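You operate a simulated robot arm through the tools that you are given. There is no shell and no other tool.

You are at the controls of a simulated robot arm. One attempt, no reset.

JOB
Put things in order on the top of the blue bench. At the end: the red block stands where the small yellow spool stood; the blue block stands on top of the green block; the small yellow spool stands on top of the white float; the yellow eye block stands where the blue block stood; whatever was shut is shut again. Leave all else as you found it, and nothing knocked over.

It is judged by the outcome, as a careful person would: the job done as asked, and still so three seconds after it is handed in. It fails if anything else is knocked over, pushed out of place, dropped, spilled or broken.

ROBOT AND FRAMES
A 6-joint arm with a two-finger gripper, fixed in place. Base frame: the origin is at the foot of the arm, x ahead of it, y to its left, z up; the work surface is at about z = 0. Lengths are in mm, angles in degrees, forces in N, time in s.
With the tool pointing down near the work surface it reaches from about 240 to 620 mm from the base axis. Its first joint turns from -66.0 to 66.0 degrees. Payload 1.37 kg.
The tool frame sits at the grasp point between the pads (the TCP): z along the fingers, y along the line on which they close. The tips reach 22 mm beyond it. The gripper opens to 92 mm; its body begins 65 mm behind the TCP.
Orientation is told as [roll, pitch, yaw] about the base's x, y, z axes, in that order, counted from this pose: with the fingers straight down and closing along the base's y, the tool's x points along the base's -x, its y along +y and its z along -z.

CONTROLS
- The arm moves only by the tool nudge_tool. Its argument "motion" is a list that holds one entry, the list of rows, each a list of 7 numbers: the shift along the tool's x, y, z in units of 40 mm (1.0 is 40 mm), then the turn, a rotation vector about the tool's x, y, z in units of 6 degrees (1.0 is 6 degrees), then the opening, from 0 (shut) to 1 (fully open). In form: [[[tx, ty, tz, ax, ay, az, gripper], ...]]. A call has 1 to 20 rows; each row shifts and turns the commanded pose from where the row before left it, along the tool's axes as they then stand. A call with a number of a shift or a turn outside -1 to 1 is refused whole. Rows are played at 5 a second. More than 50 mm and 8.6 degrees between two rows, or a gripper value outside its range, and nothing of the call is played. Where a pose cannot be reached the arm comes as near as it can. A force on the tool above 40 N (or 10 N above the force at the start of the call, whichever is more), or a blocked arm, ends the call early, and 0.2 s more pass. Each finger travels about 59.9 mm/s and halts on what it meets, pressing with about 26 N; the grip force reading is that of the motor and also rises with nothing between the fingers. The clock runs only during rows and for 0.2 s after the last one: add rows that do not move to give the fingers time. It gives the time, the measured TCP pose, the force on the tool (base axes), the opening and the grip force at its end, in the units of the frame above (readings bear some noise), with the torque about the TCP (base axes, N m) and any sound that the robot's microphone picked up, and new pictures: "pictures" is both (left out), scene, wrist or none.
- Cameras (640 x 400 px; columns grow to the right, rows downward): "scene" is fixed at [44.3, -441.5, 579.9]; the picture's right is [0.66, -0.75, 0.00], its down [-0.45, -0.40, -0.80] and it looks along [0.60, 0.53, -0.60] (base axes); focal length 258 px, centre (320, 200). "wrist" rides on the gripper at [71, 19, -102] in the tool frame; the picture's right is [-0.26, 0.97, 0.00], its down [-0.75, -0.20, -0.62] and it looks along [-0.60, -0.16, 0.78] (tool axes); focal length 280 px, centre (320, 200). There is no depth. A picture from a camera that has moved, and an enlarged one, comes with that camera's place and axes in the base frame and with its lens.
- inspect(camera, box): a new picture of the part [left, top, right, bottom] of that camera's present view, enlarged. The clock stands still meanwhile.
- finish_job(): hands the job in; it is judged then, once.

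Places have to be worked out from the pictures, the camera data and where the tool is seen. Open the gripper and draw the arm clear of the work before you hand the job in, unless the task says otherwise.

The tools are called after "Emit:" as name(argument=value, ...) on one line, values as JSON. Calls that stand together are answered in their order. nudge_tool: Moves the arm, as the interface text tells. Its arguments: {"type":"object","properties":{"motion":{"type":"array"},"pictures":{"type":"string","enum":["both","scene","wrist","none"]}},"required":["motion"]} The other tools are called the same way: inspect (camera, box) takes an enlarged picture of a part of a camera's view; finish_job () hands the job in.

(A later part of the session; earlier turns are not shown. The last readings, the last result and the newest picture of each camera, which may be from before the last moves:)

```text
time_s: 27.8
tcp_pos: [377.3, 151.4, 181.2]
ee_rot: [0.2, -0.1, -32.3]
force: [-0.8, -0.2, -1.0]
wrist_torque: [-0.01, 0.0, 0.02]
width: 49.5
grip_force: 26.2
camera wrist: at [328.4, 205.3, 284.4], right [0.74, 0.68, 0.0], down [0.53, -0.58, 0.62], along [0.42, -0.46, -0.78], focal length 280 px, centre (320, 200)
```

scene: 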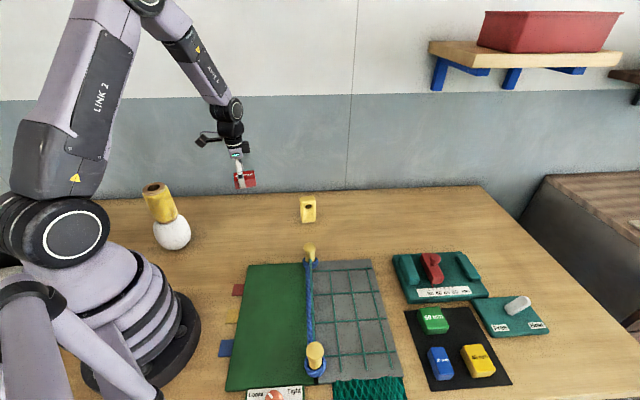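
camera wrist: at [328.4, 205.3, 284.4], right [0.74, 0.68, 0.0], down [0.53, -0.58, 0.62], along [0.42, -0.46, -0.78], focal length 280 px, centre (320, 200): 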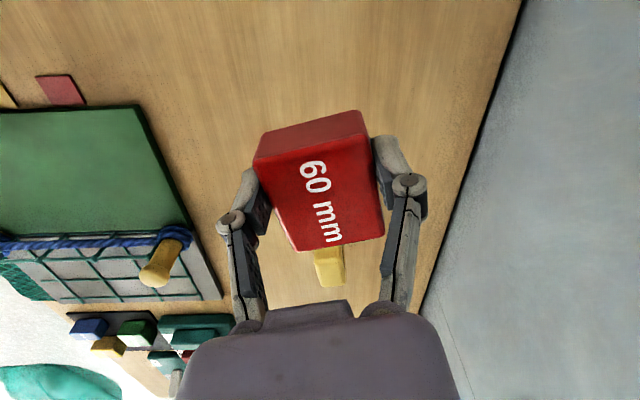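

Held steady above the target. I lower 152 mm, then check before the final touchdown (156 mm total equals the pick height).

Emit:
nudge_tool(motion=[[[0, 0.01, 0.8, 0, 0, 0, 0.3], [0, 0, 0.8, 0, 0, 0, 0.3], [0, 0, 0.8, 0, 0, 0, 0.3], [0, 0, 0.7, 0, 0, 0, 0.3], [0, 0, 0.5, 0, 0, 0, 0.3], [0, 0, 0.2, 0, 0, 0, 0.3], [0, 0, 0.05, 0, 0, 0, 0.3], [0, 0, 0, 0, 0, 0, 0.3]]], pictures="both")

Emit:
inspect(camera="scene", box=[210, 170, 300, 240])

```text
time_s: 29.6
tcp_pos: [377.6, 153.5, 28.8]
ee_rot: [0.1, 0.0, -32.2]
force: [-0.8, -0.9, -1.6]
wrist_torque: [0.01, 0.04, 0.0]
width: 49.4
grip_force: 25.9
camera wrist: at [328.9, 206.9, 130.3], right [0.74, 0.68, 0.0], down [0.53, -0.58, 0.62], along [0.42, -0.46, -0.78], focal length 280 px, centre (320, 200)
```

scene: 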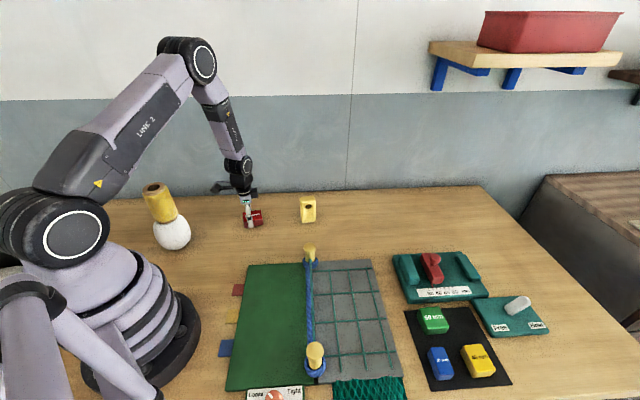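
wrist: 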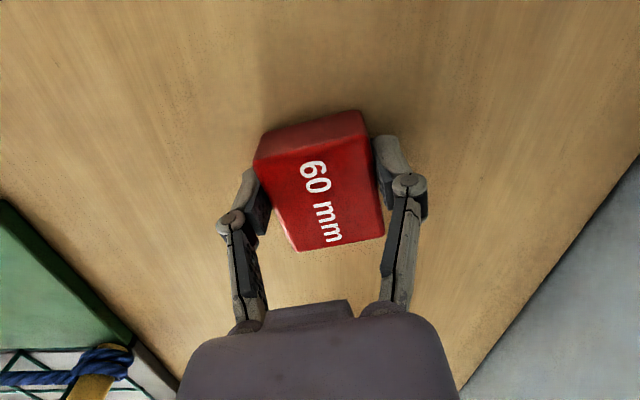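

```text
5.71 times, centred on (255, 205) of scene
camera zoom: at [44.3, -441.5, 579.9], right [0.66, -0.75, 0.0], down [-0.45, -0.4, -0.8], along [0.6, 0.53, -0.6], focal length 1477 px, centre (691, 171)
```

zoom: 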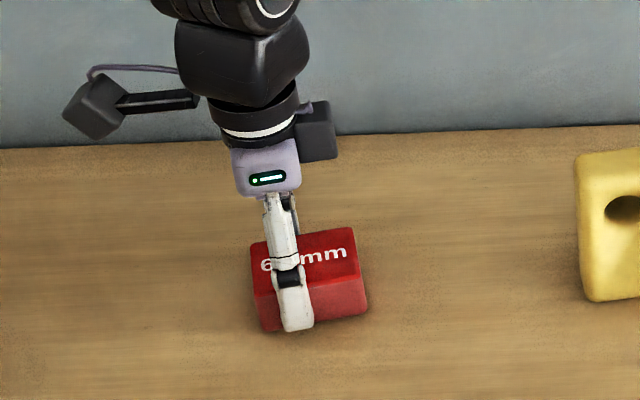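

About 2 mm above the bench. I make a sub-millimetre correction and set the block down in small steps.

Emit:
nudge_tool(motion=[[[-0.01, -0.015, 0.02, 0, 0, 0, 0.3], [0, 0, 0.02, 0, 0, 0, 0.3], [0, 0, 0, 0, 0, 0, 0.3]]], pictures="none")

```text
time_s: 30.4
tcp_pos: [378.5, 152.9, 26.1]
ee_rot: [0.1, 0.0, -32.2]
force: [0.5, -0.3, -2.0]
wrist_torque: [-0.02, 0.05, 0.05]
width: 49.3
grip_force: 26.0
```

No contact yet (still −2 N of weight). A few more 0.6 mm steps.

Emit:
nudge_tool(motion=[[[0, 0, 0.015, 0, 0, 0, 0.3], [0, 0, 0, 0, 0, 0, 0.3]]], pictures="none")

```text
time_s: 30.9
tcp_pos: [376.9, 151.9, 26.7]
ee_rot: [0.1, -0.1, -32.3]
force: [0.7, 0.3, -1.3]
wrist_torque: [-0.01, 0.0, -0.03]
width: 49.5
grip_force: 26.3
```

Emit:
nudge_tool(motion=[[[0, 0, 0.015, 0, 0, 0, 0.3], [0, 0, 0, 0, 0, 0, 0.3]]], pictures="none")

Emit:
inspect(camera="scene", box=[225, 195, 285, 240])

```text
time_s: 31.6
tcp_pos: [378.2, 152.0, 25.5]
ee_rot: [0.2, 0.1, -32.3]
force: [-4.2, -1.4, 11.7]
wrist_torque: [-0.13, -0.11, -0.06]
width: 49.4
grip_force: 25.8
```

```text
8.89 times, centred on (255, 218) of scene
camera zoom: at [44.3, -441.5, 579.9], right [0.66, -0.75, 0.0], down [-0.45, -0.4, -0.8], along [0.6, 0.53, -0.6], focal length 2297 px, centre (898, 44)
```

zoom: 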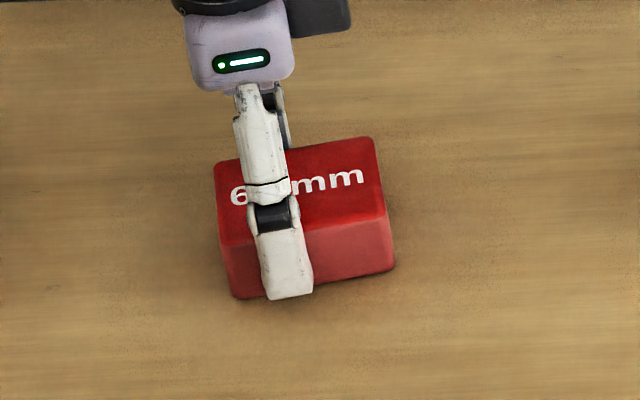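

The block is touching the bench (11.7 N). I release and rise straight up.

Emit:
nudge_tool(motion=[[[0, 0, 0, 0, 0, 0, 0.65], [0, 0, 0, 0, 0, 0, 0.8], [0, 0, 0, 0, 0, 0, 1], [0, 0, 0, 0, 0, 0, 1], [0, 0, -0.4, 0, 0, 0, 1], [0, 0, -0.9, 0, 0, 0, 1], [0, 0, -0.9, 0, 0, 0, 1], [0, 0, -0.9, 0, 0, 0, 1], [0, 0, 0, 0, 0, 0, 1]]], pictures="both")

Emit:
inspect(camera="wrist", box=[250, 40, 390, 160])

Emit:
inspect(camera="scene", box=[225, 180, 325, 240])

```text
time_s: 33.5
tcp_pos: [378.2, 149.4, 150.1]
ee_rot: [0.1, 0.1, -32.2]
force: [-1.4, 0.7, 1.1]
wrist_torque: [0.04, -0.01, 0.01]
width: 92.0
grip_force: 0.0
camera wrist: at [329.1, 204.3, 252.4], right [0.74, 0.68, 0.0], down [0.53, -0.58, 0.62], along [0.42, -0.46, -0.78], focal length 280 px, centre (320, 200)
```

scene: 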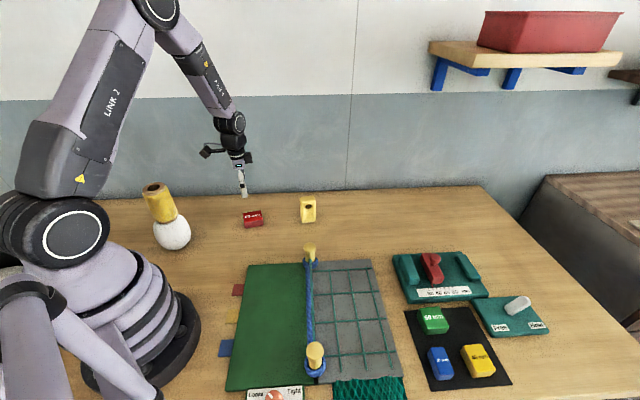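
wrist: 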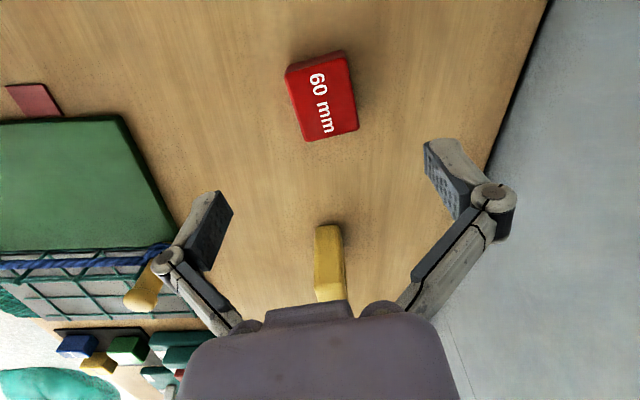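

```text
3.33 times, centred on (320, 100) of wrist
camera zoom: at [329.1, 204.3, 252.4], right [0.74, 0.68, 0.0], down [0.53, -0.58, 0.62], along [0.42, -0.46, -0.78], focal length 935 px, centre (320, 533)
```

zoom: 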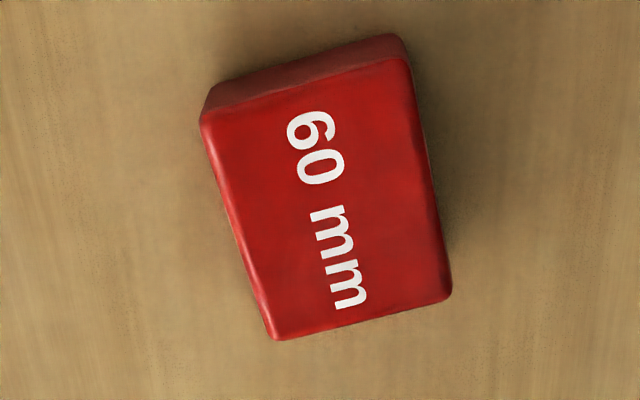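

```text
6.40 times, centred on (275, 210) of scene
camera zoom: at [44.3, -441.5, 579.9], right [0.66, -0.75, 0.0], down [-0.45, -0.4, -0.8], along [0.6, 0.53, -0.6], focal length 1654 px, centre (608, 136)
```

zoom: 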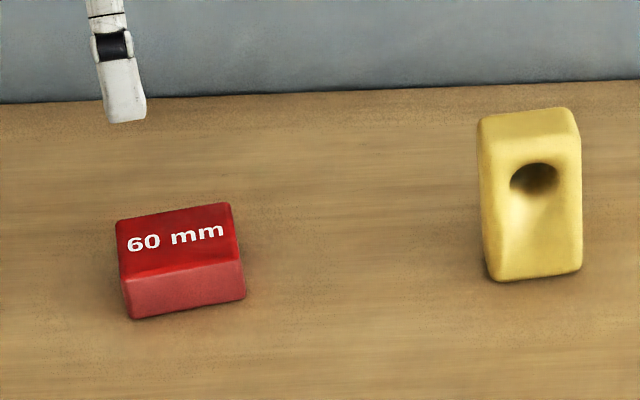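

The red block stands at about [383.5,149.5], matching the spool's old place. Now I raise and travel across to survey the black mat with the blue and green blocks.

Emit:
nudge_tool(motion=[[[0, 0, -0.8, 0, 0, 0, 1], [0, 0, -1.0, 0, 0, 0, 1], [-0.4773, -0.7827, -0.1, 0, 0, 0, 1], [-0.4773, -0.7827, -0.1, 0, 0, 0, 1], [-0.4773, -0.7827, -0.1, 0, 0, 0, 1], [-0.4773, -0.7827, -0.1, 0, 0, 0, 1], [-0.4773, -0.7827, -0.1, 0, 0, 0, 1], [-0.4773, -0.7827, -0.1, 0, 0, 0, 1], [-0.4773, -0.7827, -0.1, 0, 0, 0, 1], [-0.4773, -0.7827, -0.1, 0, 0, 0, 1], [-0.4773, -0.7827, 0, 0, 0, 0, 1], [-0.4773, -0.7827, 0, 0, 0, 0, 1], [-0.4773, -0.7827, 0, 0, 0, 0, 1], [-0.4773, -0.7827, 0, 0, 0, 0, 1], [-0.4773, -0.7827, 0, 0, 0, 0, 1], [-0.4773, -0.7827, 0, 0, 0, 0, 1], [-0.4773, -0.7827, 0, 0, 0, 0, 1], [0, 0, 0, 0, 0, 0, 1]]], pictures="both")

```text
time_s: 37.4
tcp_pos: [370.9, -399.6, 252.3]
ee_rot: [0.1, 0.0, -32.3]
force: [0.5, 0.1, -0.6]
wrist_torque: [-0.03, 0.0, 0.03]
width: 92.2
grip_force: 0.1
camera wrist: at [321.4, -345.2, 354.4], right [0.74, 0.68, 0.0], down [0.53, -0.58, 0.62], along [0.42, -0.46, -0.78], focal length 280 px, centre (320, 200)
```

scene: 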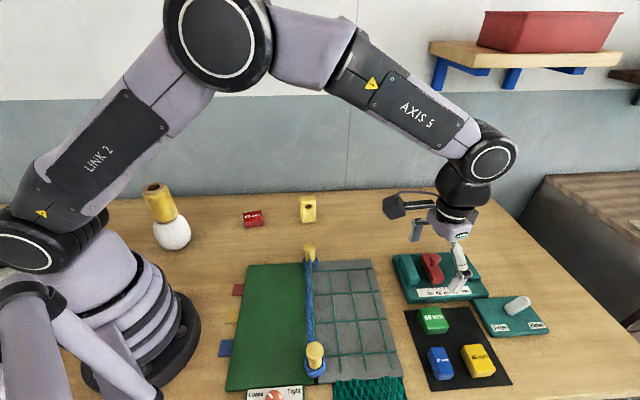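
wrist: 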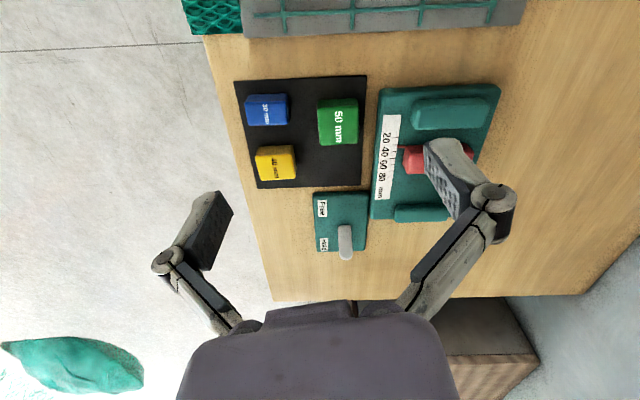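

Emit:
inspect(camera="wrist", box=[225, 65, 385, 195])

Emit:
inspect(camera="scene", box=[400, 290, 520, 390])

```text
3.08 times, centred on (305, 130) of wrist
camera zoom: at [321.4, -345.2, 354.4], right [0.74, 0.68, 0.0], down [0.53, -0.58, 0.62], along [0.42, -0.46, -0.78], focal length 863 px, centre (366, 415)
```

zoom: 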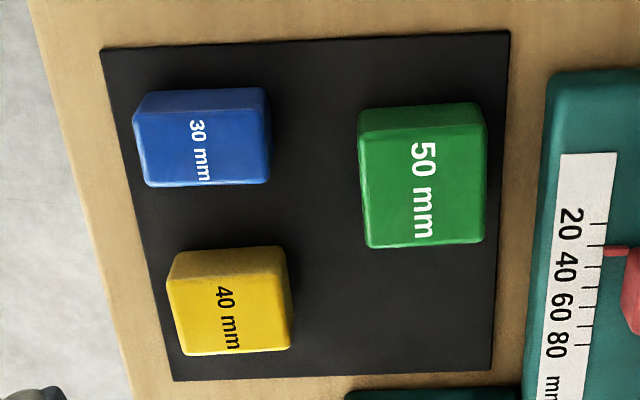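

```text
4.00 times, centred on (460, 340) of scene
camera zoom: at [44.3, -441.5, 579.9], right [0.66, -0.75, 0.0], down [-0.45, -0.4, -0.8], along [0.6, 0.53, -0.6], focal length 1034 px, centre (-240, -360)
```

zoom: 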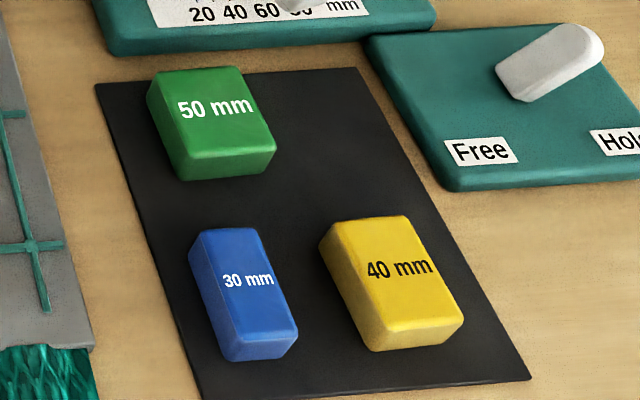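

Blue block: centre ≈[362,-480], long axis (50 mm) ≈12° off the tool's y; green ≈[435,-434], yellow 40 mm ≈37 mm gap from blue. I'll grip blue along its 50 mm length with a preset 66 mm opening. First hover over it with yaw −44°.

Emit:
nudge_tool(motion=[[[0, 0, 0.5, 0, 0, 1.0, 0.8], [0, 0, 0.5, 0, 0, 1.0, 0.717], [-0.316, -0.402, 0.6, 0, 0, 0, 0.717], [-0.316, -0.402, 0.6, 0, 0, 0, 0.717], [-0.316, -0.402, 0.6, 0, 0, 0, 0.717], [-0.316, -0.402, 0.6, 0, 0, 0, 0.717], [0, 0, 0, 0, 0, 0, 0.717]]], pictures="both")

Emit:
inspect(camera="wrist", box=[220, 50, 420, 200])

```text
time_s: 39.0
tcp_pos: [361.1, -479.6, 116.4]
ee_rot: [0.1, 0.1, -44.2]
force: [-0.2, 0.1, 0.1]
wrist_torque: [-0.01, -0.01, 0.02]
width: 65.9
grip_force: 0.1
camera wrist: at [323.5, -416.7, 218.3], right [0.86, 0.51, 0.0], down [0.4, -0.67, 0.62], along [0.32, -0.54, -0.78], focal length 280 px, centre (320, 200)
```

scene: 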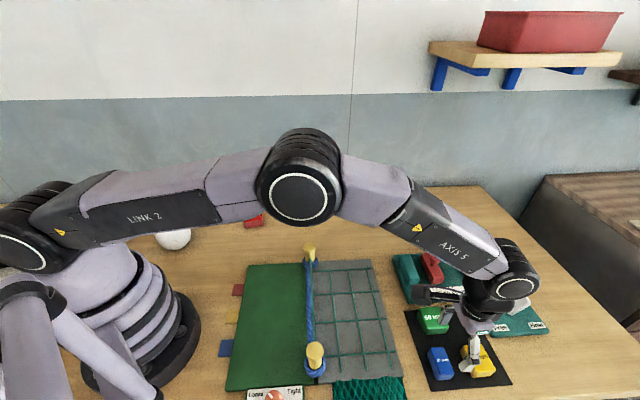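
wrist: 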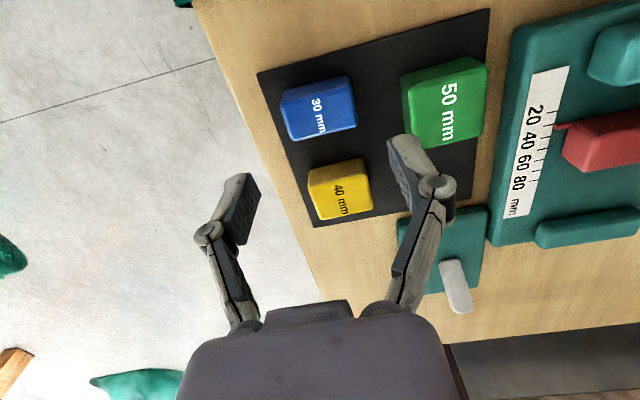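

```text
2.67 times, centred on (320, 125) of wrist
camera zoom: at [323.5, -416.7, 218.3], right [0.86, 0.51, 0.0], down [0.4, -0.67, 0.62], along [0.32, -0.54, -0.78], focal length 748 px, centre (320, 400)
```

zoom: 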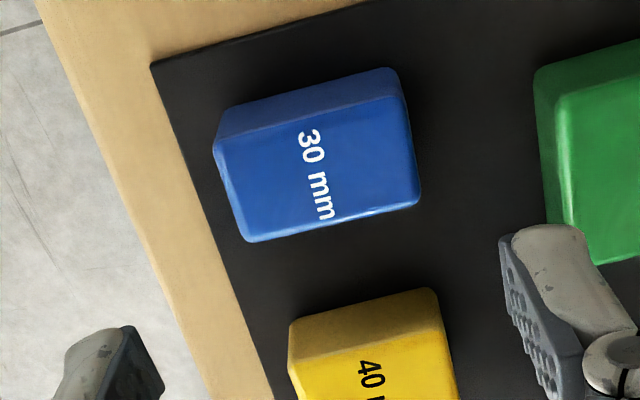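

Blue is centred under the tool within 0.5 mm and aligned (its place ≈[360.8,-479.5], yaw −44.5°). I descend to z≈29 and close on it.

Emit:
nudge_tool(motion=[[[0, 0, 0.7, 0, 0, 0, 0.717], [0, 0, 0.7, 0, 0, 0, 0.717], [0, 0, 0.5, 0, 0, 0, 0.717], [0, 0, 0.275, 0, 0, 0, 0.717], [0, 0, 0, 0, 0, 0, 0.717], [0, 0, 0, 0, 0, 0, 0.3], [0, 0, 0, 0, 0, 0, 0.3], [0, 0, 0, 0, 0, 0, 0.3]]], pictures="both")

Emit:
inspect(camera="scene", box=[400, 280, 540, 395])

```text
time_s: 40.8
tcp_pos: [361.4, -479.7, 30.1]
ee_rot: [0.1, 0.1, -44.2]
force: [-0.3, -0.1, 0.8]
wrist_torque: [0.03, 0.0, -0.02]
width: 49.4
grip_force: 25.9
camera wrist: at [324.3, -416.2, 131.6], right [0.86, 0.51, 0.0], down [0.4, -0.67, 0.62], along [0.32, -0.54, -0.78], focal length 280 px, centre (320, 200)
```

scene: 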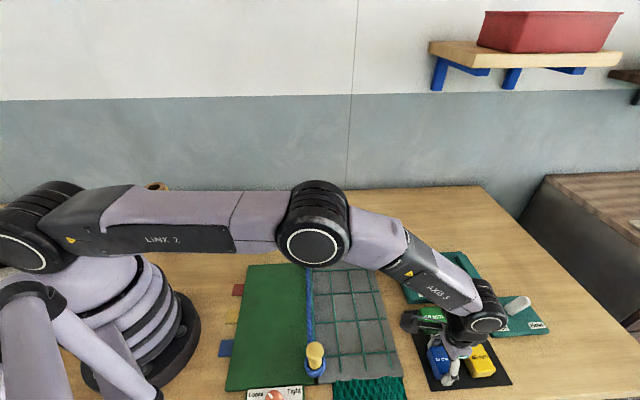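
wrist: 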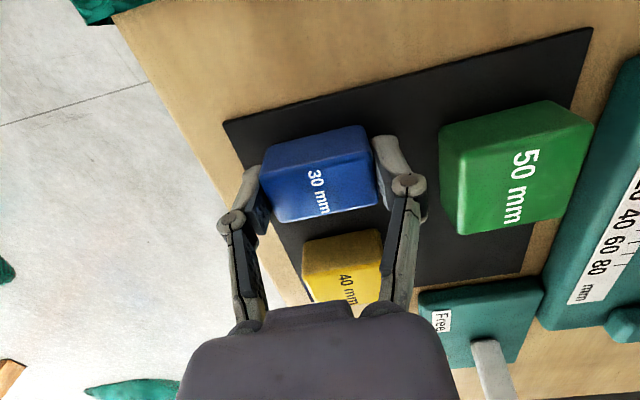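

```text
3.48 times, centred on (470, 338) of scene
camera zoom: at [44.3, -441.5, 579.9], right [0.66, -0.75, 0.0], down [-0.45, -0.4, -0.8], along [0.6, 0.53, -0.6], focal length 899 px, centre (-202, -278)
```

zoom: 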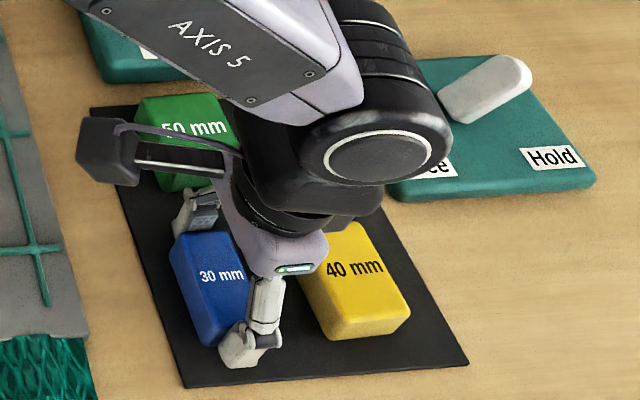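

Blue is gripped (49.4 mm). I zoom on the green block in this view to get its centre relative to the tool.

Emit:
inspect(camera="wrist", box=[400, 80, 620, 250])

```text
2.35 times, centred on (510, 165) of wrist
camera zoom: at [324.3, -416.2, 131.6], right [0.86, 0.51, 0.0], down [0.4, -0.67, 0.62], along [0.32, -0.54, -0.78], focal length 660 px, centre (-127, 282)
```

zoom: 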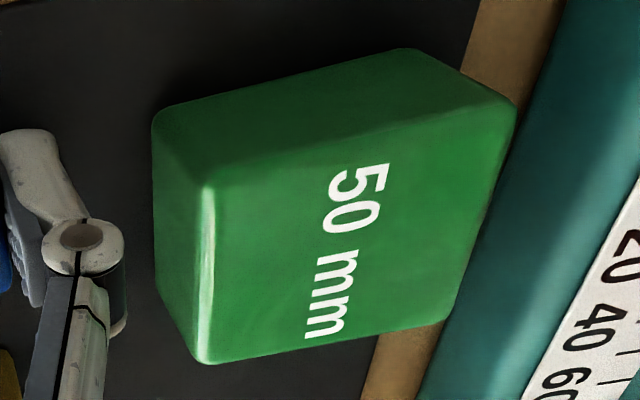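

Green's centre is at about tool (−21.5, +84.8) mm from here, aligned with the tool. I lift blue 68 mm and move over the green block.

Emit:
nudge_tool(motion=[[[0, 0, -0.5, 0, 0, 0, 0.3], [0, 0, -0.6, 0, 0, 0, 0.3], [0, 0, -0.6, 0, 0, 0, 0.3], [-0.1344, 0.53, 0, 0, 0, 0, 0.3], [-0.1344, 0.53, 0, 0, 0, 0, 0.3], [-0.1344, 0.53, 0, 0, 0, 0, 0.3], [-0.1344, 0.53, 0, 0, 0, 0, 0.3], [0, 0, 0, 0, 0, 0, 0.3]]], pictures="both")

Emit:
inspect(camera="wrist", box=[220, 50, 420, 250])

Emit:
inspect(camera="scene", box=[380, 240, 540, 390])

```text
time_s: 42.5
tcp_pos: [436.6, -433.7, 97.4]
ee_rot: [0.1, 0.0, -44.2]
force: [-1.1, 0.3, -0.2]
wrist_torque: [-0.03, -0.01, -0.01]
width: 49.0
grip_force: 26.1
camera wrist: at [399.5, -371.1, 200.0], right [0.86, 0.51, 0.0], down [0.4, -0.67, 0.62], along [0.32, -0.54, -0.78], focal length 280 px, centre (320, 200)
```

scene: 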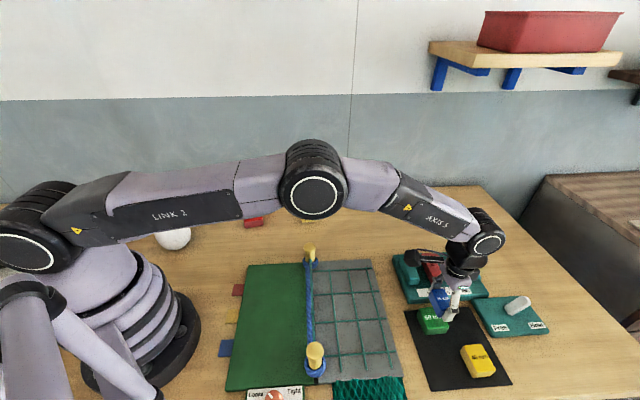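
wrist: 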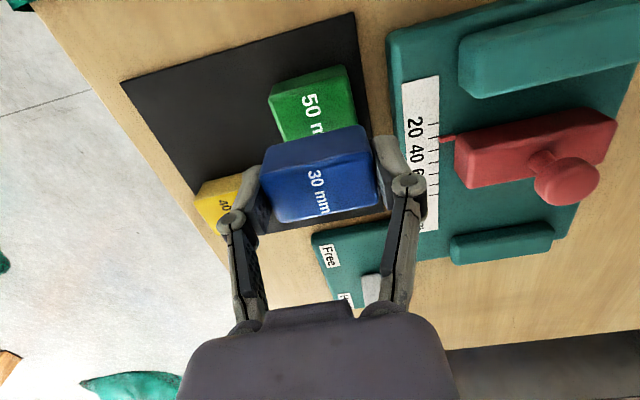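

```text
2.00 times, centred on (320, 150) of wrist
camera zoom: at [399.5, -371.1, 200.0], right [0.86, 0.51, 0.0], down [0.4, -0.67, 0.62], along [0.32, -0.54, -0.78], focal length 561 px, centre (320, 300)
```

zoom: 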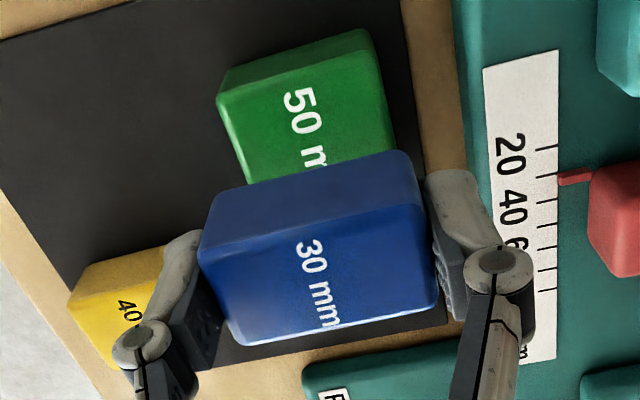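

```text
2.67 times, centred on (460, 315) of scene
camera zoom: at [44.4, -441.5, 579.9], right [0.66, -0.75, 0.0], down [-0.45, -0.4, -0.8], along [0.6, 0.53, -0.6], focal length 689 px, centre (-53, -107)
```

zoom: 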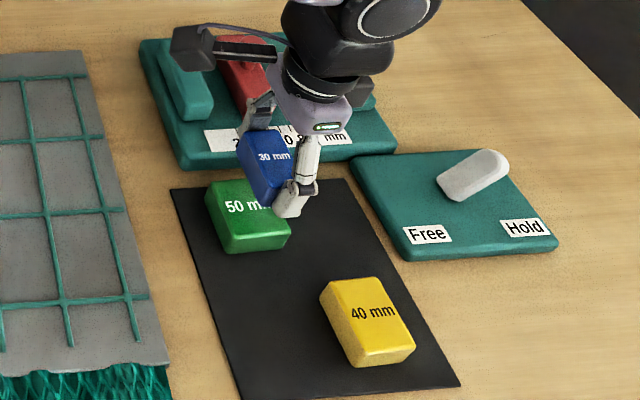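

Blue is centred over green within about 1 mm. I lower 34 mm, then fine steps.

Emit:
nudge_tool(motion=[[[0, 0, 0.4, 0, 0, 0, 0.3], [0, 0, 0.3, 0, 0, 0, 0.3], [0, 0, 0.15, 0, 0, 0, 0.3], [0, 0, 0, 0, 0, 0, 0.3]]], pictures="wrist")

Emit:
inspect(camera="scene", box=[410, 270, 490, 345])

```text
time_s: 43.5
tcp_pos: [435.4, -434.4, 63.8]
ee_rot: [0.0, 0.0, -44.3]
force: [-0.3, 0.2, -0.2]
wrist_torque: [0.01, 0.01, 0.0]
width: 49.3
grip_force: 25.7
camera wrist: at [399.1, -371.0, 165.7], right [0.86, 0.51, 0.0], down [0.4, -0.67, 0.62], along [0.32, -0.54, -0.78], focal length 280 px, centre (320, 200)
```

wrist: 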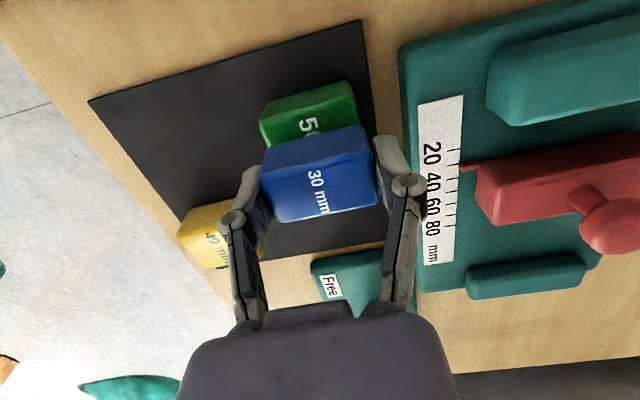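

```text
5.33 times, centred on (450, 308) of scene
camera zoom: at [44.3, -441.5, 579.9], right [0.66, -0.75, 0.0], down [-0.45, -0.4, -0.8], along [0.6, 0.53, -0.6], focal length 1378 px, centre (-373, -373)
```

zoom: 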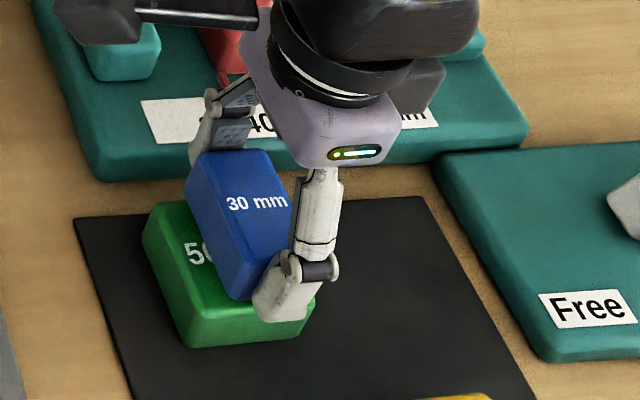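

Close above green now. Fine 1 mm steps down until contact.

Emit:
nudge_tool(motion=[[[0, 0, 0.025, 0, 0, 0, 0.3], [0, 0, 0.025, 0, 0, 0, 0.3], [0, 0, 0, 0, 0, 0, 0.3]]], pictures="none")

```text
time_s: 44.4
tcp_pos: [436.2, -432.6, 61.8]
ee_rot: [0.1, 0.0, -44.2]
force: [0.1, -0.5, -0.4]
wrist_torque: [0.01, -0.01, 0.0]
width: 49.2
grip_force: 26.0
```

Emit:
nudge_tool(motion=[[[0, 0, 0.02, 0, 0, 0, 0.3], [0, 0, 0.02, 0, 0, 0, 0.3], [0, 0, 0, 0, 0, 0, 0.3]]], pictures="none")

Emit:
inspect(camera="scene", box=[420, 290, 470, 345])

```text
time_s: 45.1
tcp_pos: [435.2, -433.7, 59.3]
ee_rot: [0.1, 0.0, -44.1]
force: [0.2, 0.1, -1.0]
wrist_torque: [-0.01, 0.0, 0.01]
width: 49.3
grip_force: 25.7
```

```text
7.27 times, centred on (445, 318) of scene
camera zoom: at [44.3, -441.5, 579.9], right [0.66, -0.75, 0.0], down [-0.45, -0.4, -0.8], along [0.6, 0.53, -0.6], focal length 1880 px, centre (-589, -654)
```

zoom: 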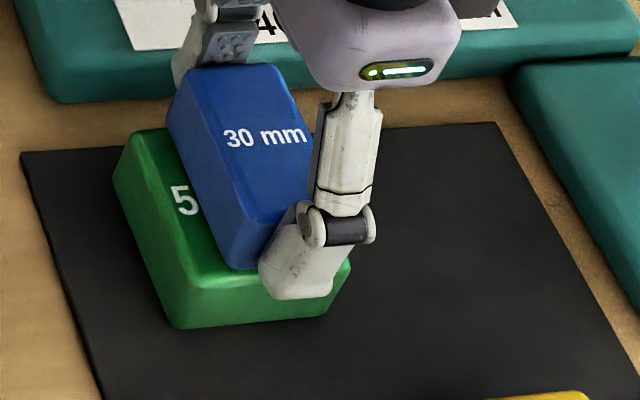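

Emit:
nudge_tool(motion=[[[0, 0, 0.015, 0, 0, 0, 0.3], [0, 0, 0, 0, 0, 0, 0.3]]], pictures="none")

```text
time_s: 45.8
tcp_pos: [436.1, -433.3, 59.2]
ee_rot: [0.1, 0.1, -44.1]
force: [0.0, 0.6, 3.4]
wrist_torque: [-0.02, 0.0, -0.01]
width: 48.8
grip_force: 25.7
```

Contact is just registering (+3.4 N). I release with a modest opening (66 mm) and rise straight up.

Emit:
nudge_tool(motion=[[[0, 0, 0, 0, 0, 0, 0.62], [0, 0, 0, 0, 0, 0, 0.717], [0, 0, 0, 0, 0, 0, 0.717], [0, 0, -0.3, 0, 0, 0, 0.717], [0, 0, -0.8, 0, 0, 0, 0.717], [0, 0, -1, 0, 0, 0, 0.717], [0, 0, -1, 0, 0, 0, 0.717], [0, 0, 0, 0, 0, 0, 0.717]]], pictures="both")

Emit:
inspect(camera="wrist", box=[220, 20, 420, 170])

Emit:
inspect(camera="scene", box=[400, 270, 520, 390])

```text
time_s: 47.5
tcp_pos: [435.7, -432.2, 183.2]
ee_rot: [0.0, 0.0, -44.2]
force: [0.0, 0.1, -1.2]
wrist_torque: [0.04, 0.02, -0.02]
width: 65.9
grip_force: 0.1
camera wrist: at [399.4, -370.1, 285.6], right [0.86, 0.51, 0.0], down [0.4, -0.67, 0.62], along [0.32, -0.54, -0.78], focal length 280 px, centre (320, 200)
```

scene: 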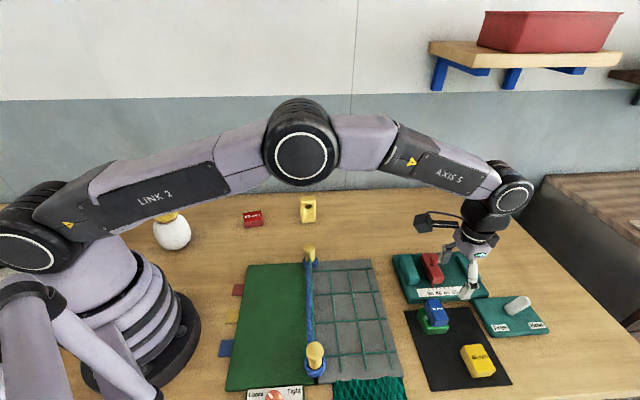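
wrist: 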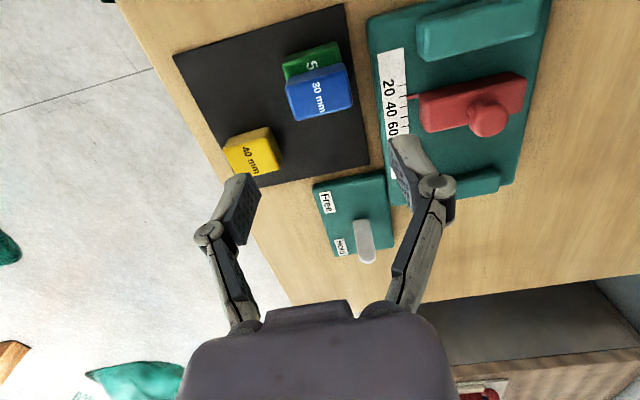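

```text
2.67 times, centred on (320, 95) of wrist
camera zoom: at [399.4, -370.1, 285.6], right [0.86, 0.51, 0.0], down [0.4, -0.67, 0.62], along [0.32, -0.54, -0.78], focal length 748 px, centre (320, 480)
```

zoom: 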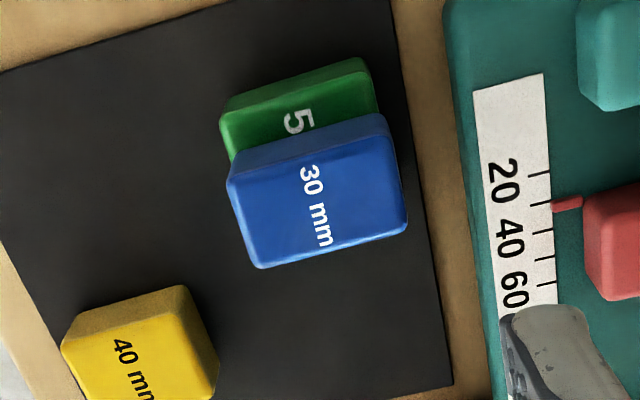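

```text
3.33 times, centred on (460, 330) of scene
camera zoom: at [44.3, -441.5, 579.9], right [0.66, -0.75, 0.0], down [-0.45, -0.4, -0.8], along [0.6, 0.53, -0.6], focal length 862 px, centre (-147, -233)
```

zoom: 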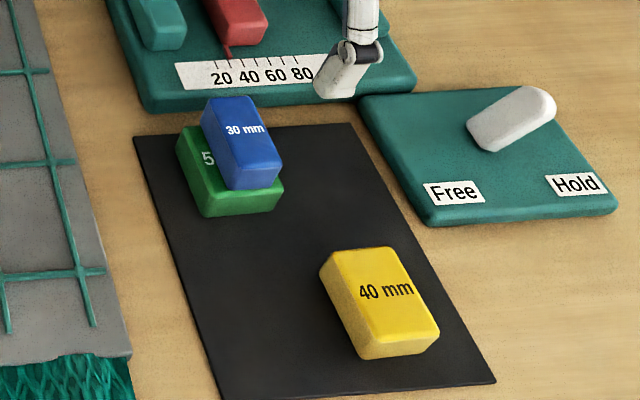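

Blue stands squarely on green. Now I travel to survey the yellow eye block near [507,17].

Emit:
nudge_tool(motion=[[[0, 0, -1, 0, 0, 0, 0.717], [0.591, 0.681, -0.2, 0, 0, 0, 1], [0.591, 0.681, -0.2, 0, 0, 0, 1], [0.591, 0.681, 0, 0, 0, 0, 1], [0.591, 0.681, 0, 0, 0, 0, 1], [0.591, 0.681, 0, 0, 0, 0, 1], [0.591, 0.681, 0, 0, 0, 0, 1], [0.591, 0.681, 0, 0, 0, 0, 1], [0.591, 0.681, 0, 0, 0, 0, 1], [0.591, 0.681, 0, 0, 0, 0, 1], [0.591, 0.681, 0, 0, 0, 0, 1], [0.591, 0.681, 0, 0, 0, 0, 1], [0.591, 0.681, 0, 0, 0, 0, 1], [0, 0, 0, 0, 0, 0, 1]]], pictures="both")

Emit:
inspect(camera="wrist", box=[250, 0, 450, 150])

Emit:
inspect(camera="scene", box=[280, 180, 340, 240])

```text
time_s: 50.5
tcp_pos: [459.9, -2.9, 240.4]
ee_rot: [0.2, 0.0, -44.3]
force: [0.6, 0.2, -0.3]
wrist_torque: [0.02, 0.0, 0.03]
width: 92.0
grip_force: 0.0
camera wrist: at [423.6, 60.5, 342.4], right [0.86, 0.51, 0.0], down [0.4, -0.67, 0.62], along [0.32, -0.54, -0.78], focal length 280 px, centre (320, 200)
```

scene: 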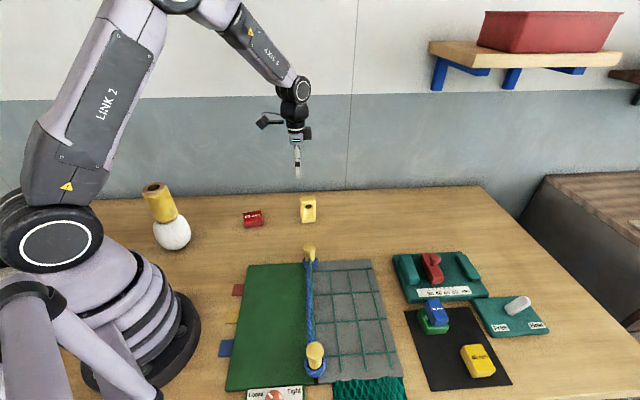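
wrist: 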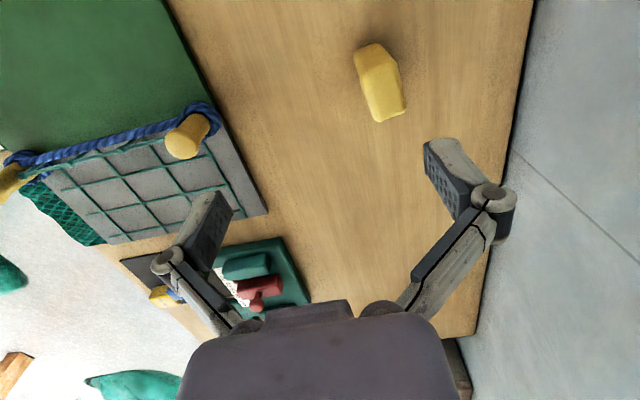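

```text
2.67 times, centred on (350, 75) of wrist
camera zoom: at [423.6, 60.5, 342.4], right [0.86, 0.51, 0.0], down [0.4, -0.67, 0.62], along [0.32, -0.54, -0.78], focal length 748 px, centre (240, 533)
```

zoom: 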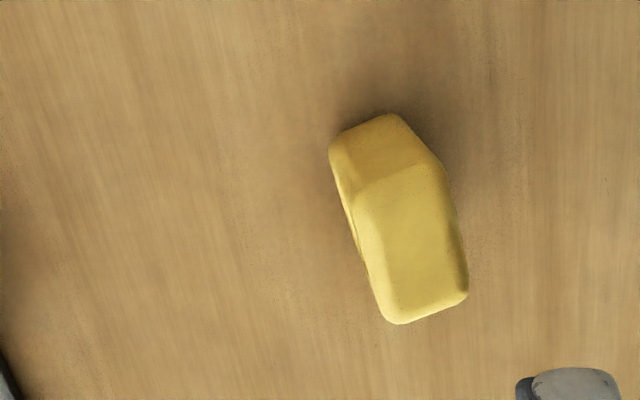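

```text
6.67 times, centred on (310, 210) of scene
camera zoom: at [44.4, -441.5, 579.9], right [0.66, -0.75, 0.0], down [-0.45, -0.4, -0.8], along [0.6, 0.53, -0.6], focal length 1723 px, centre (387, 133)
```

zoom: 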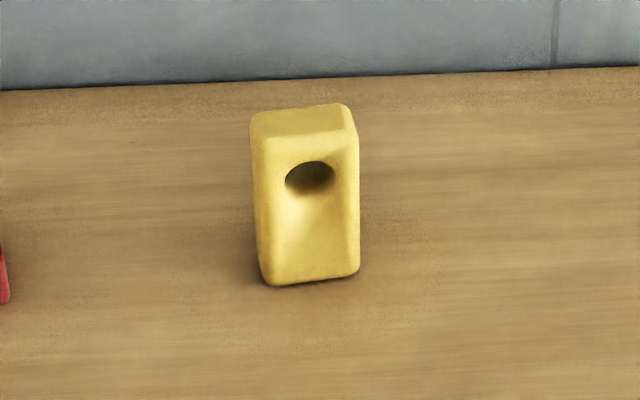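

The eye block stands upright, ≈92 mm tall, ≈50×33 mm footprint, centre ≈[512.7,22], long axis near −40°. I'll grip its flat 50 mm-apart side faces (yaw ≈ +50°), so I move above it and rotate.

Emit:
nudge_tool(motion=[[[-0.2625, 0.67, 0, 0, 0, 0, 1], [-0.2625, 0.67, 0, 0, 0, 0, 1], [0, 0, 0, 0, 0, -0.98, 1], [0, 0, 0, 0, 0, -0.98, 1], [0, 0, 0, 0, 0, -0.98, 1], [0, 0, 0, 0, 0, -0.98, 1], [0, 0, 0, 0, 0, -0.98, 1], [0, 0, 0, 0, 0, -0.98, 1], [0, 0, 0, 0, 0, -0.98, 1], [0, 0, 0, 0, 0, -0.98, 1], [0, 0, 0, 0, 0, -0.98, 1], [0, 0, 0, 0, 0, -0.98, 1], [0, 0, 0, 0, 0, -0.98, 1], [0, 0, 0, 0, 0, -0.98, 1], [0, 0, 0, 0, 0, -0.98, 1], [0, 0, 0, 0, 0, -0.98, 1], [0, 0, 0, 0, 0, -0.98, 1], [0, 0, 0, 0, 0, -0.98, 1], [0, 0, 0, 0, 0, 0, 1]]], pictures="both")

Emit:
inspect(camera="wrist", box=[240, 20, 400, 140])

```text
time_s: 54.5
tcp_pos: [513.5, 21.6, 240.6]
ee_rot: [-0.1, -0.1, 50.0]
force: [-0.5, 0.2, 0.2]
wrist_torque: [0.0, -0.03, -0.01]
width: 92.0
grip_force: 0.0
camera wrist: at [453.1, -20.9, 342.1], right [-0.57, 0.82, 0.0], down [0.64, 0.44, 0.63], along [0.51, 0.36, -0.78], focal length 280 px, centre (320, 200)
```

scene: 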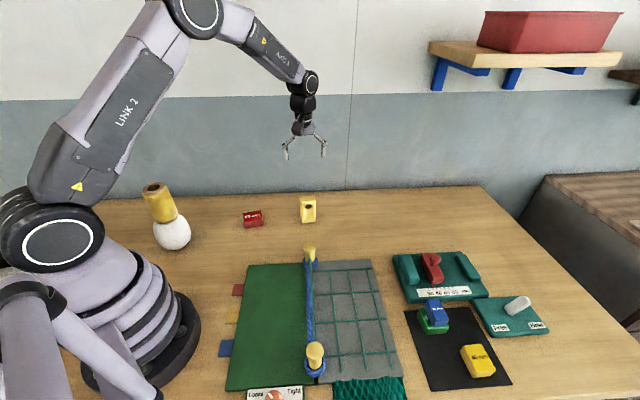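
wrist: 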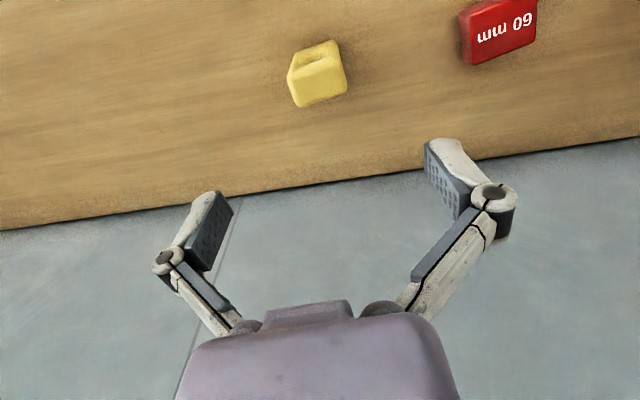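

```text
3.33 times, centred on (320, 80) of wrist
camera zoom: at [453.1, -20.9, 342.1], right [-0.57, 0.82, 0.0], down [0.64, 0.44, 0.63], along [0.51, 0.36, -0.78], focal length 935 px, centre (320, 600)
```

zoom: 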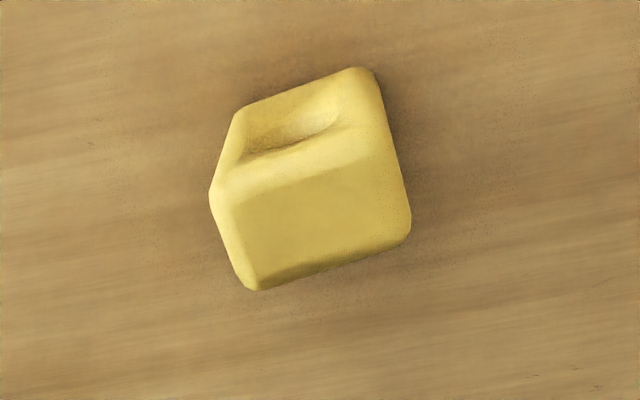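

The block is centred under the tool to ≈1 mm, with about 2–4° residual rotation. I turn 2.5° and descend to z≈128 (tips above its top) for a closer check.

Emit:
nudge_tool(motion=[[[0, -0.015, 0.7, 0, 0, -0.42, 1], [0, 0, 0.7, 0, 0, 0, 1], [0, 0, 0.7, 0, 0, 0, 1], [0, 0, 0.7, 0, 0, 0, 1], [0, 0, 0, 0, 0, 0, 1]]], pictures="both")

Emit:
inspect(camera="wrist", box=[220, 60, 420, 210])

```text
time_s: 55.8
tcp_pos: [513.6, 20.8, 128.1]
ee_rot: [-0.1, 0.0, 52.4]
force: [0.7, 0.6, -0.3]
wrist_torque: [-0.02, 0.02, 0.03]
width: 92.0
grip_force: 0.1
camera wrist: at [455.3, -23.8, 230.2], right [-0.6, 0.8, 0.0], down [0.62, 0.47, 0.63], along [0.5, 0.38, -0.78], focal length 280 px, centre (320, 200)
```

scene: 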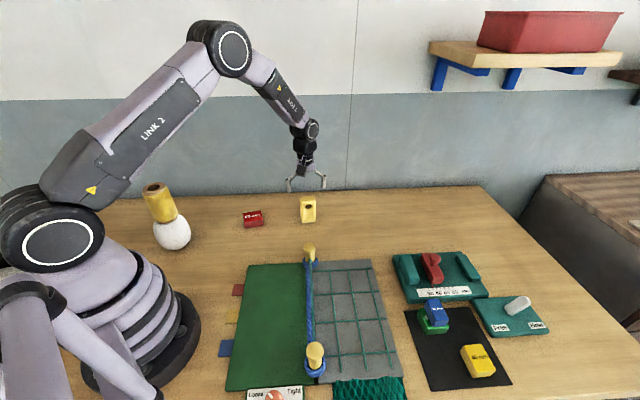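
wrist: 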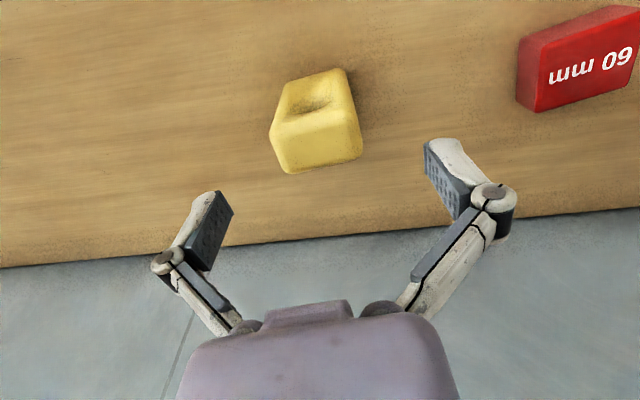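

```text
2.67 times, centred on (320, 135) of wrist
camera zoom: at [455.3, -23.8, 230.2], right [-0.6, 0.8, 0.0], down [0.62, 0.47, 0.63], along [0.5, 0.38, -0.78], focal length 748 px, centre (320, 373)
```

zoom: 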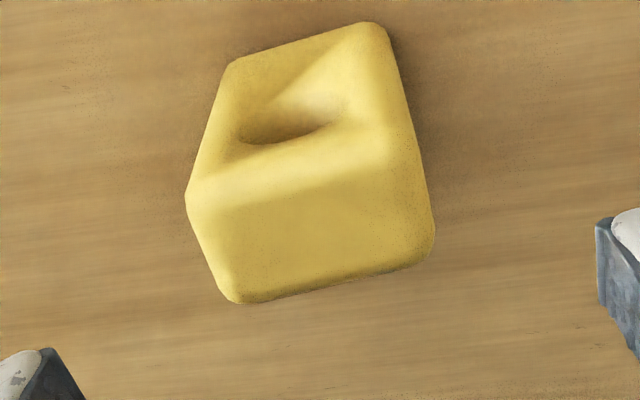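

Centred within ~0.7 mm; I turn another 1.2°, descend to z≈58 and close on the side faces.

Emit:
nudge_tool(motion=[[[0, -0.012, 0, 0, 0, -0.2, 1], [0, 0, 0.6, 0, 0, 0, 1], [0, 0, 0.6, 0, 0, 0, 1], [0, 0, 0.55, 0, 0, 0, 1], [0, 0, 0, 0, 0, 0, 1], [0, 0, 0, 0, 0, 0, 0.65], [0, 0, 0, 0, 0, 0, 0.3], [0, 0, 0, 0, 0, 0, 0.3], [0, 0, 0, 0, 0, 0, 0.3]]], pictures="both")

Emit:
inspect(camera="scene", box=[270, 160, 350, 240])

```text
time_s: 57.8
tcp_pos: [514.2, 21.2, 57.9]
ee_rot: [0.0, -0.1, 53.6]
force: [0.7, -0.6, 2.4]
wrist_torque: [0.0, 0.01, -0.03]
width: 49.3
grip_force: 25.6
camera wrist: at [457.0, -24.8, 160.3], right [-0.62, 0.78, 0.0], down [0.61, 0.48, 0.63], along [0.49, 0.39, -0.78], focal length 280 px, centre (320, 200)
```

scene: 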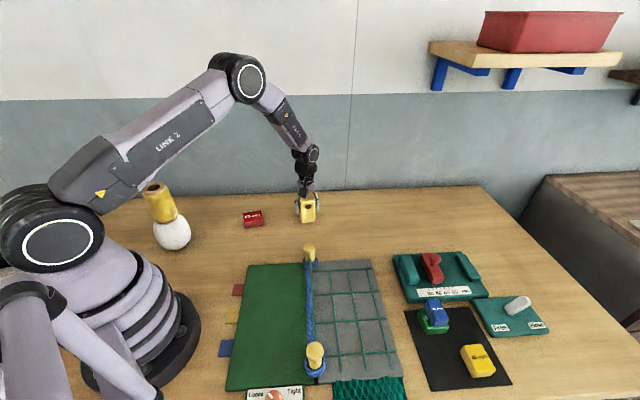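
wrist: 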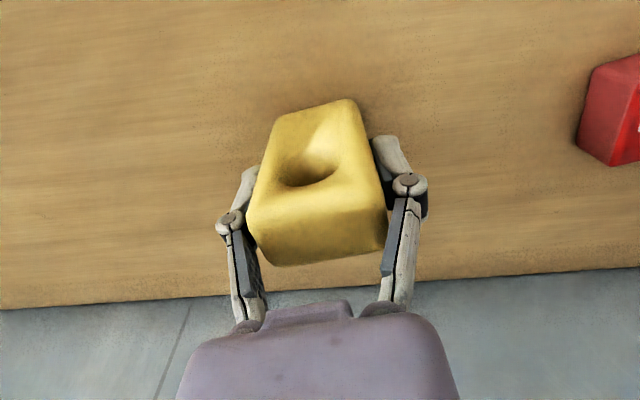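

```text
5.00 times, centred on (310, 200) of scene
camera zoom: at [44.3, -441.5, 579.9], right [0.66, -0.75, 0.0], down [-0.45, -0.4, -0.8], along [0.6, 0.53, -0.6], focal length 1292 px, centre (370, 200)
```

zoom: 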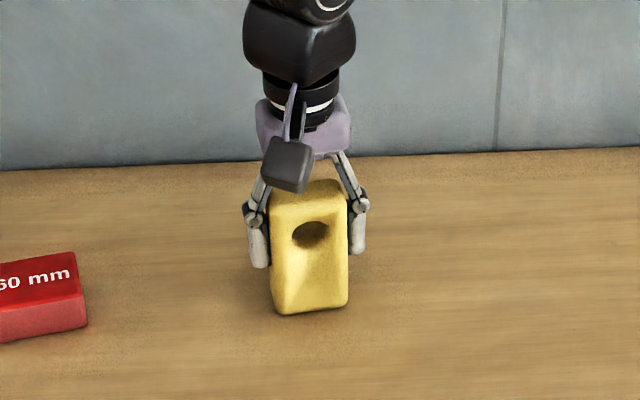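

Eye block gripped (49.3 mm). I zoom in to determine its offset along the tool's x before carrying it.

Emit:
inspect(camera="wrist", box=[210, 80, 430, 280])

```text
2.00 times, centred on (320, 180) of wrist
camera zoom: at [457.0, -24.8, 160.3], right [-0.62, 0.78, 0.0], down [0.61, 0.48, 0.63], along [0.49, 0.39, -0.78], focal length 561 px, centre (320, 240)
```

zoom: 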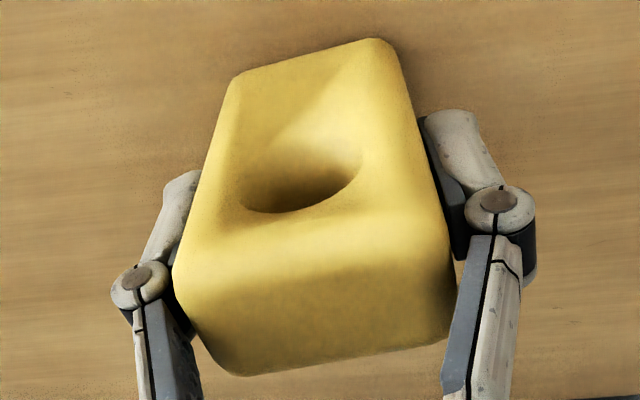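

The block's centre is within ~1 mm of the TCP. I lift it 130 mm and rotate back to yaw −44.5° (so it will stand oriented like the blue block did).

Emit:
nudge_tool(motion=[[[0, 0, -0.5, 0, 0, 0, 0.3], [0, 0, -0.9, 0, 0, 0, 0.3], [0, 0, -0.9, 0, 0, 0, 0.3], [0, 0, -0.2, 0, 0, 0.962, 0.3], [0, 0, -0.2, 0, 0, 0.962, 0.3], [0, 0, -0.2, 0, 0, 0.962, 0.3], [0, 0, -0.2, 0, 0, 0.962, 0.3], [0, 0, -0.2, 0, 0, 0.962, 0.3], [0, 0, 0, 0, 0, 0.962, 0.3], [0, 0, 0, 0, 0, 0.962, 0.3], [0, 0, 0, 0, 0, 0.962, 0.3], [0, 0, 0, 0, 0, 0.962, 0.3], [0, 0, 0, 0, 0, 0.962, 0.3], [0, 0, 0, 0, 0, 0.962, 0.3], [0, 0, 0, 0, 0, 0.962, 0.3], [0, 0, 0, 0, 0, 0.962, 0.3], [0, 0, 0, 0, 0, 0.962, 0.3], [0, 0, 0, 0, 0, 0.962, 0.3], [0, 0, 0, 0, 0, 0.962, 0.3], [0, 0, 0, 0, 0, 0.962, 0.3]]], pictures="both")

```text
time_s: 62.0
tcp_pos: [513.5, 19.5, 190.3]
ee_rot: [0.1, -0.1, -44.7]
force: [-0.4, -0.3, -1.3]
wrist_torque: [0.02, 0.0, 0.02]
width: 49.2
grip_force: 25.9
camera wrist: at [477.7, 83.8, 292.5], right [0.86, 0.5, 0.0], down [0.39, -0.68, 0.62], along [0.31, -0.54, -0.78], focal length 280 px, centre (320, 200)
```

scene: 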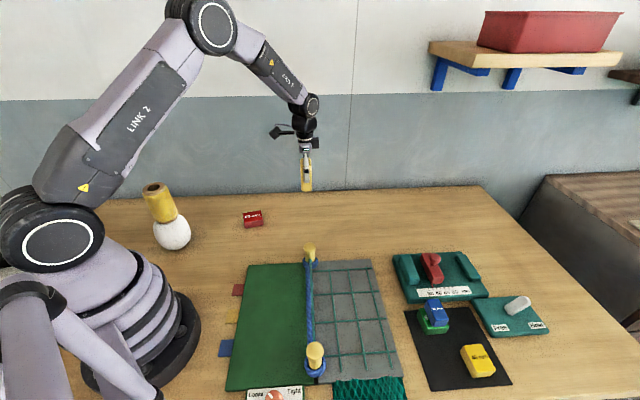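
wrist: 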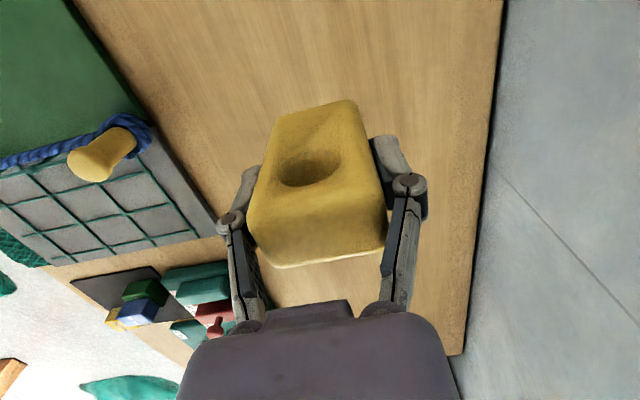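

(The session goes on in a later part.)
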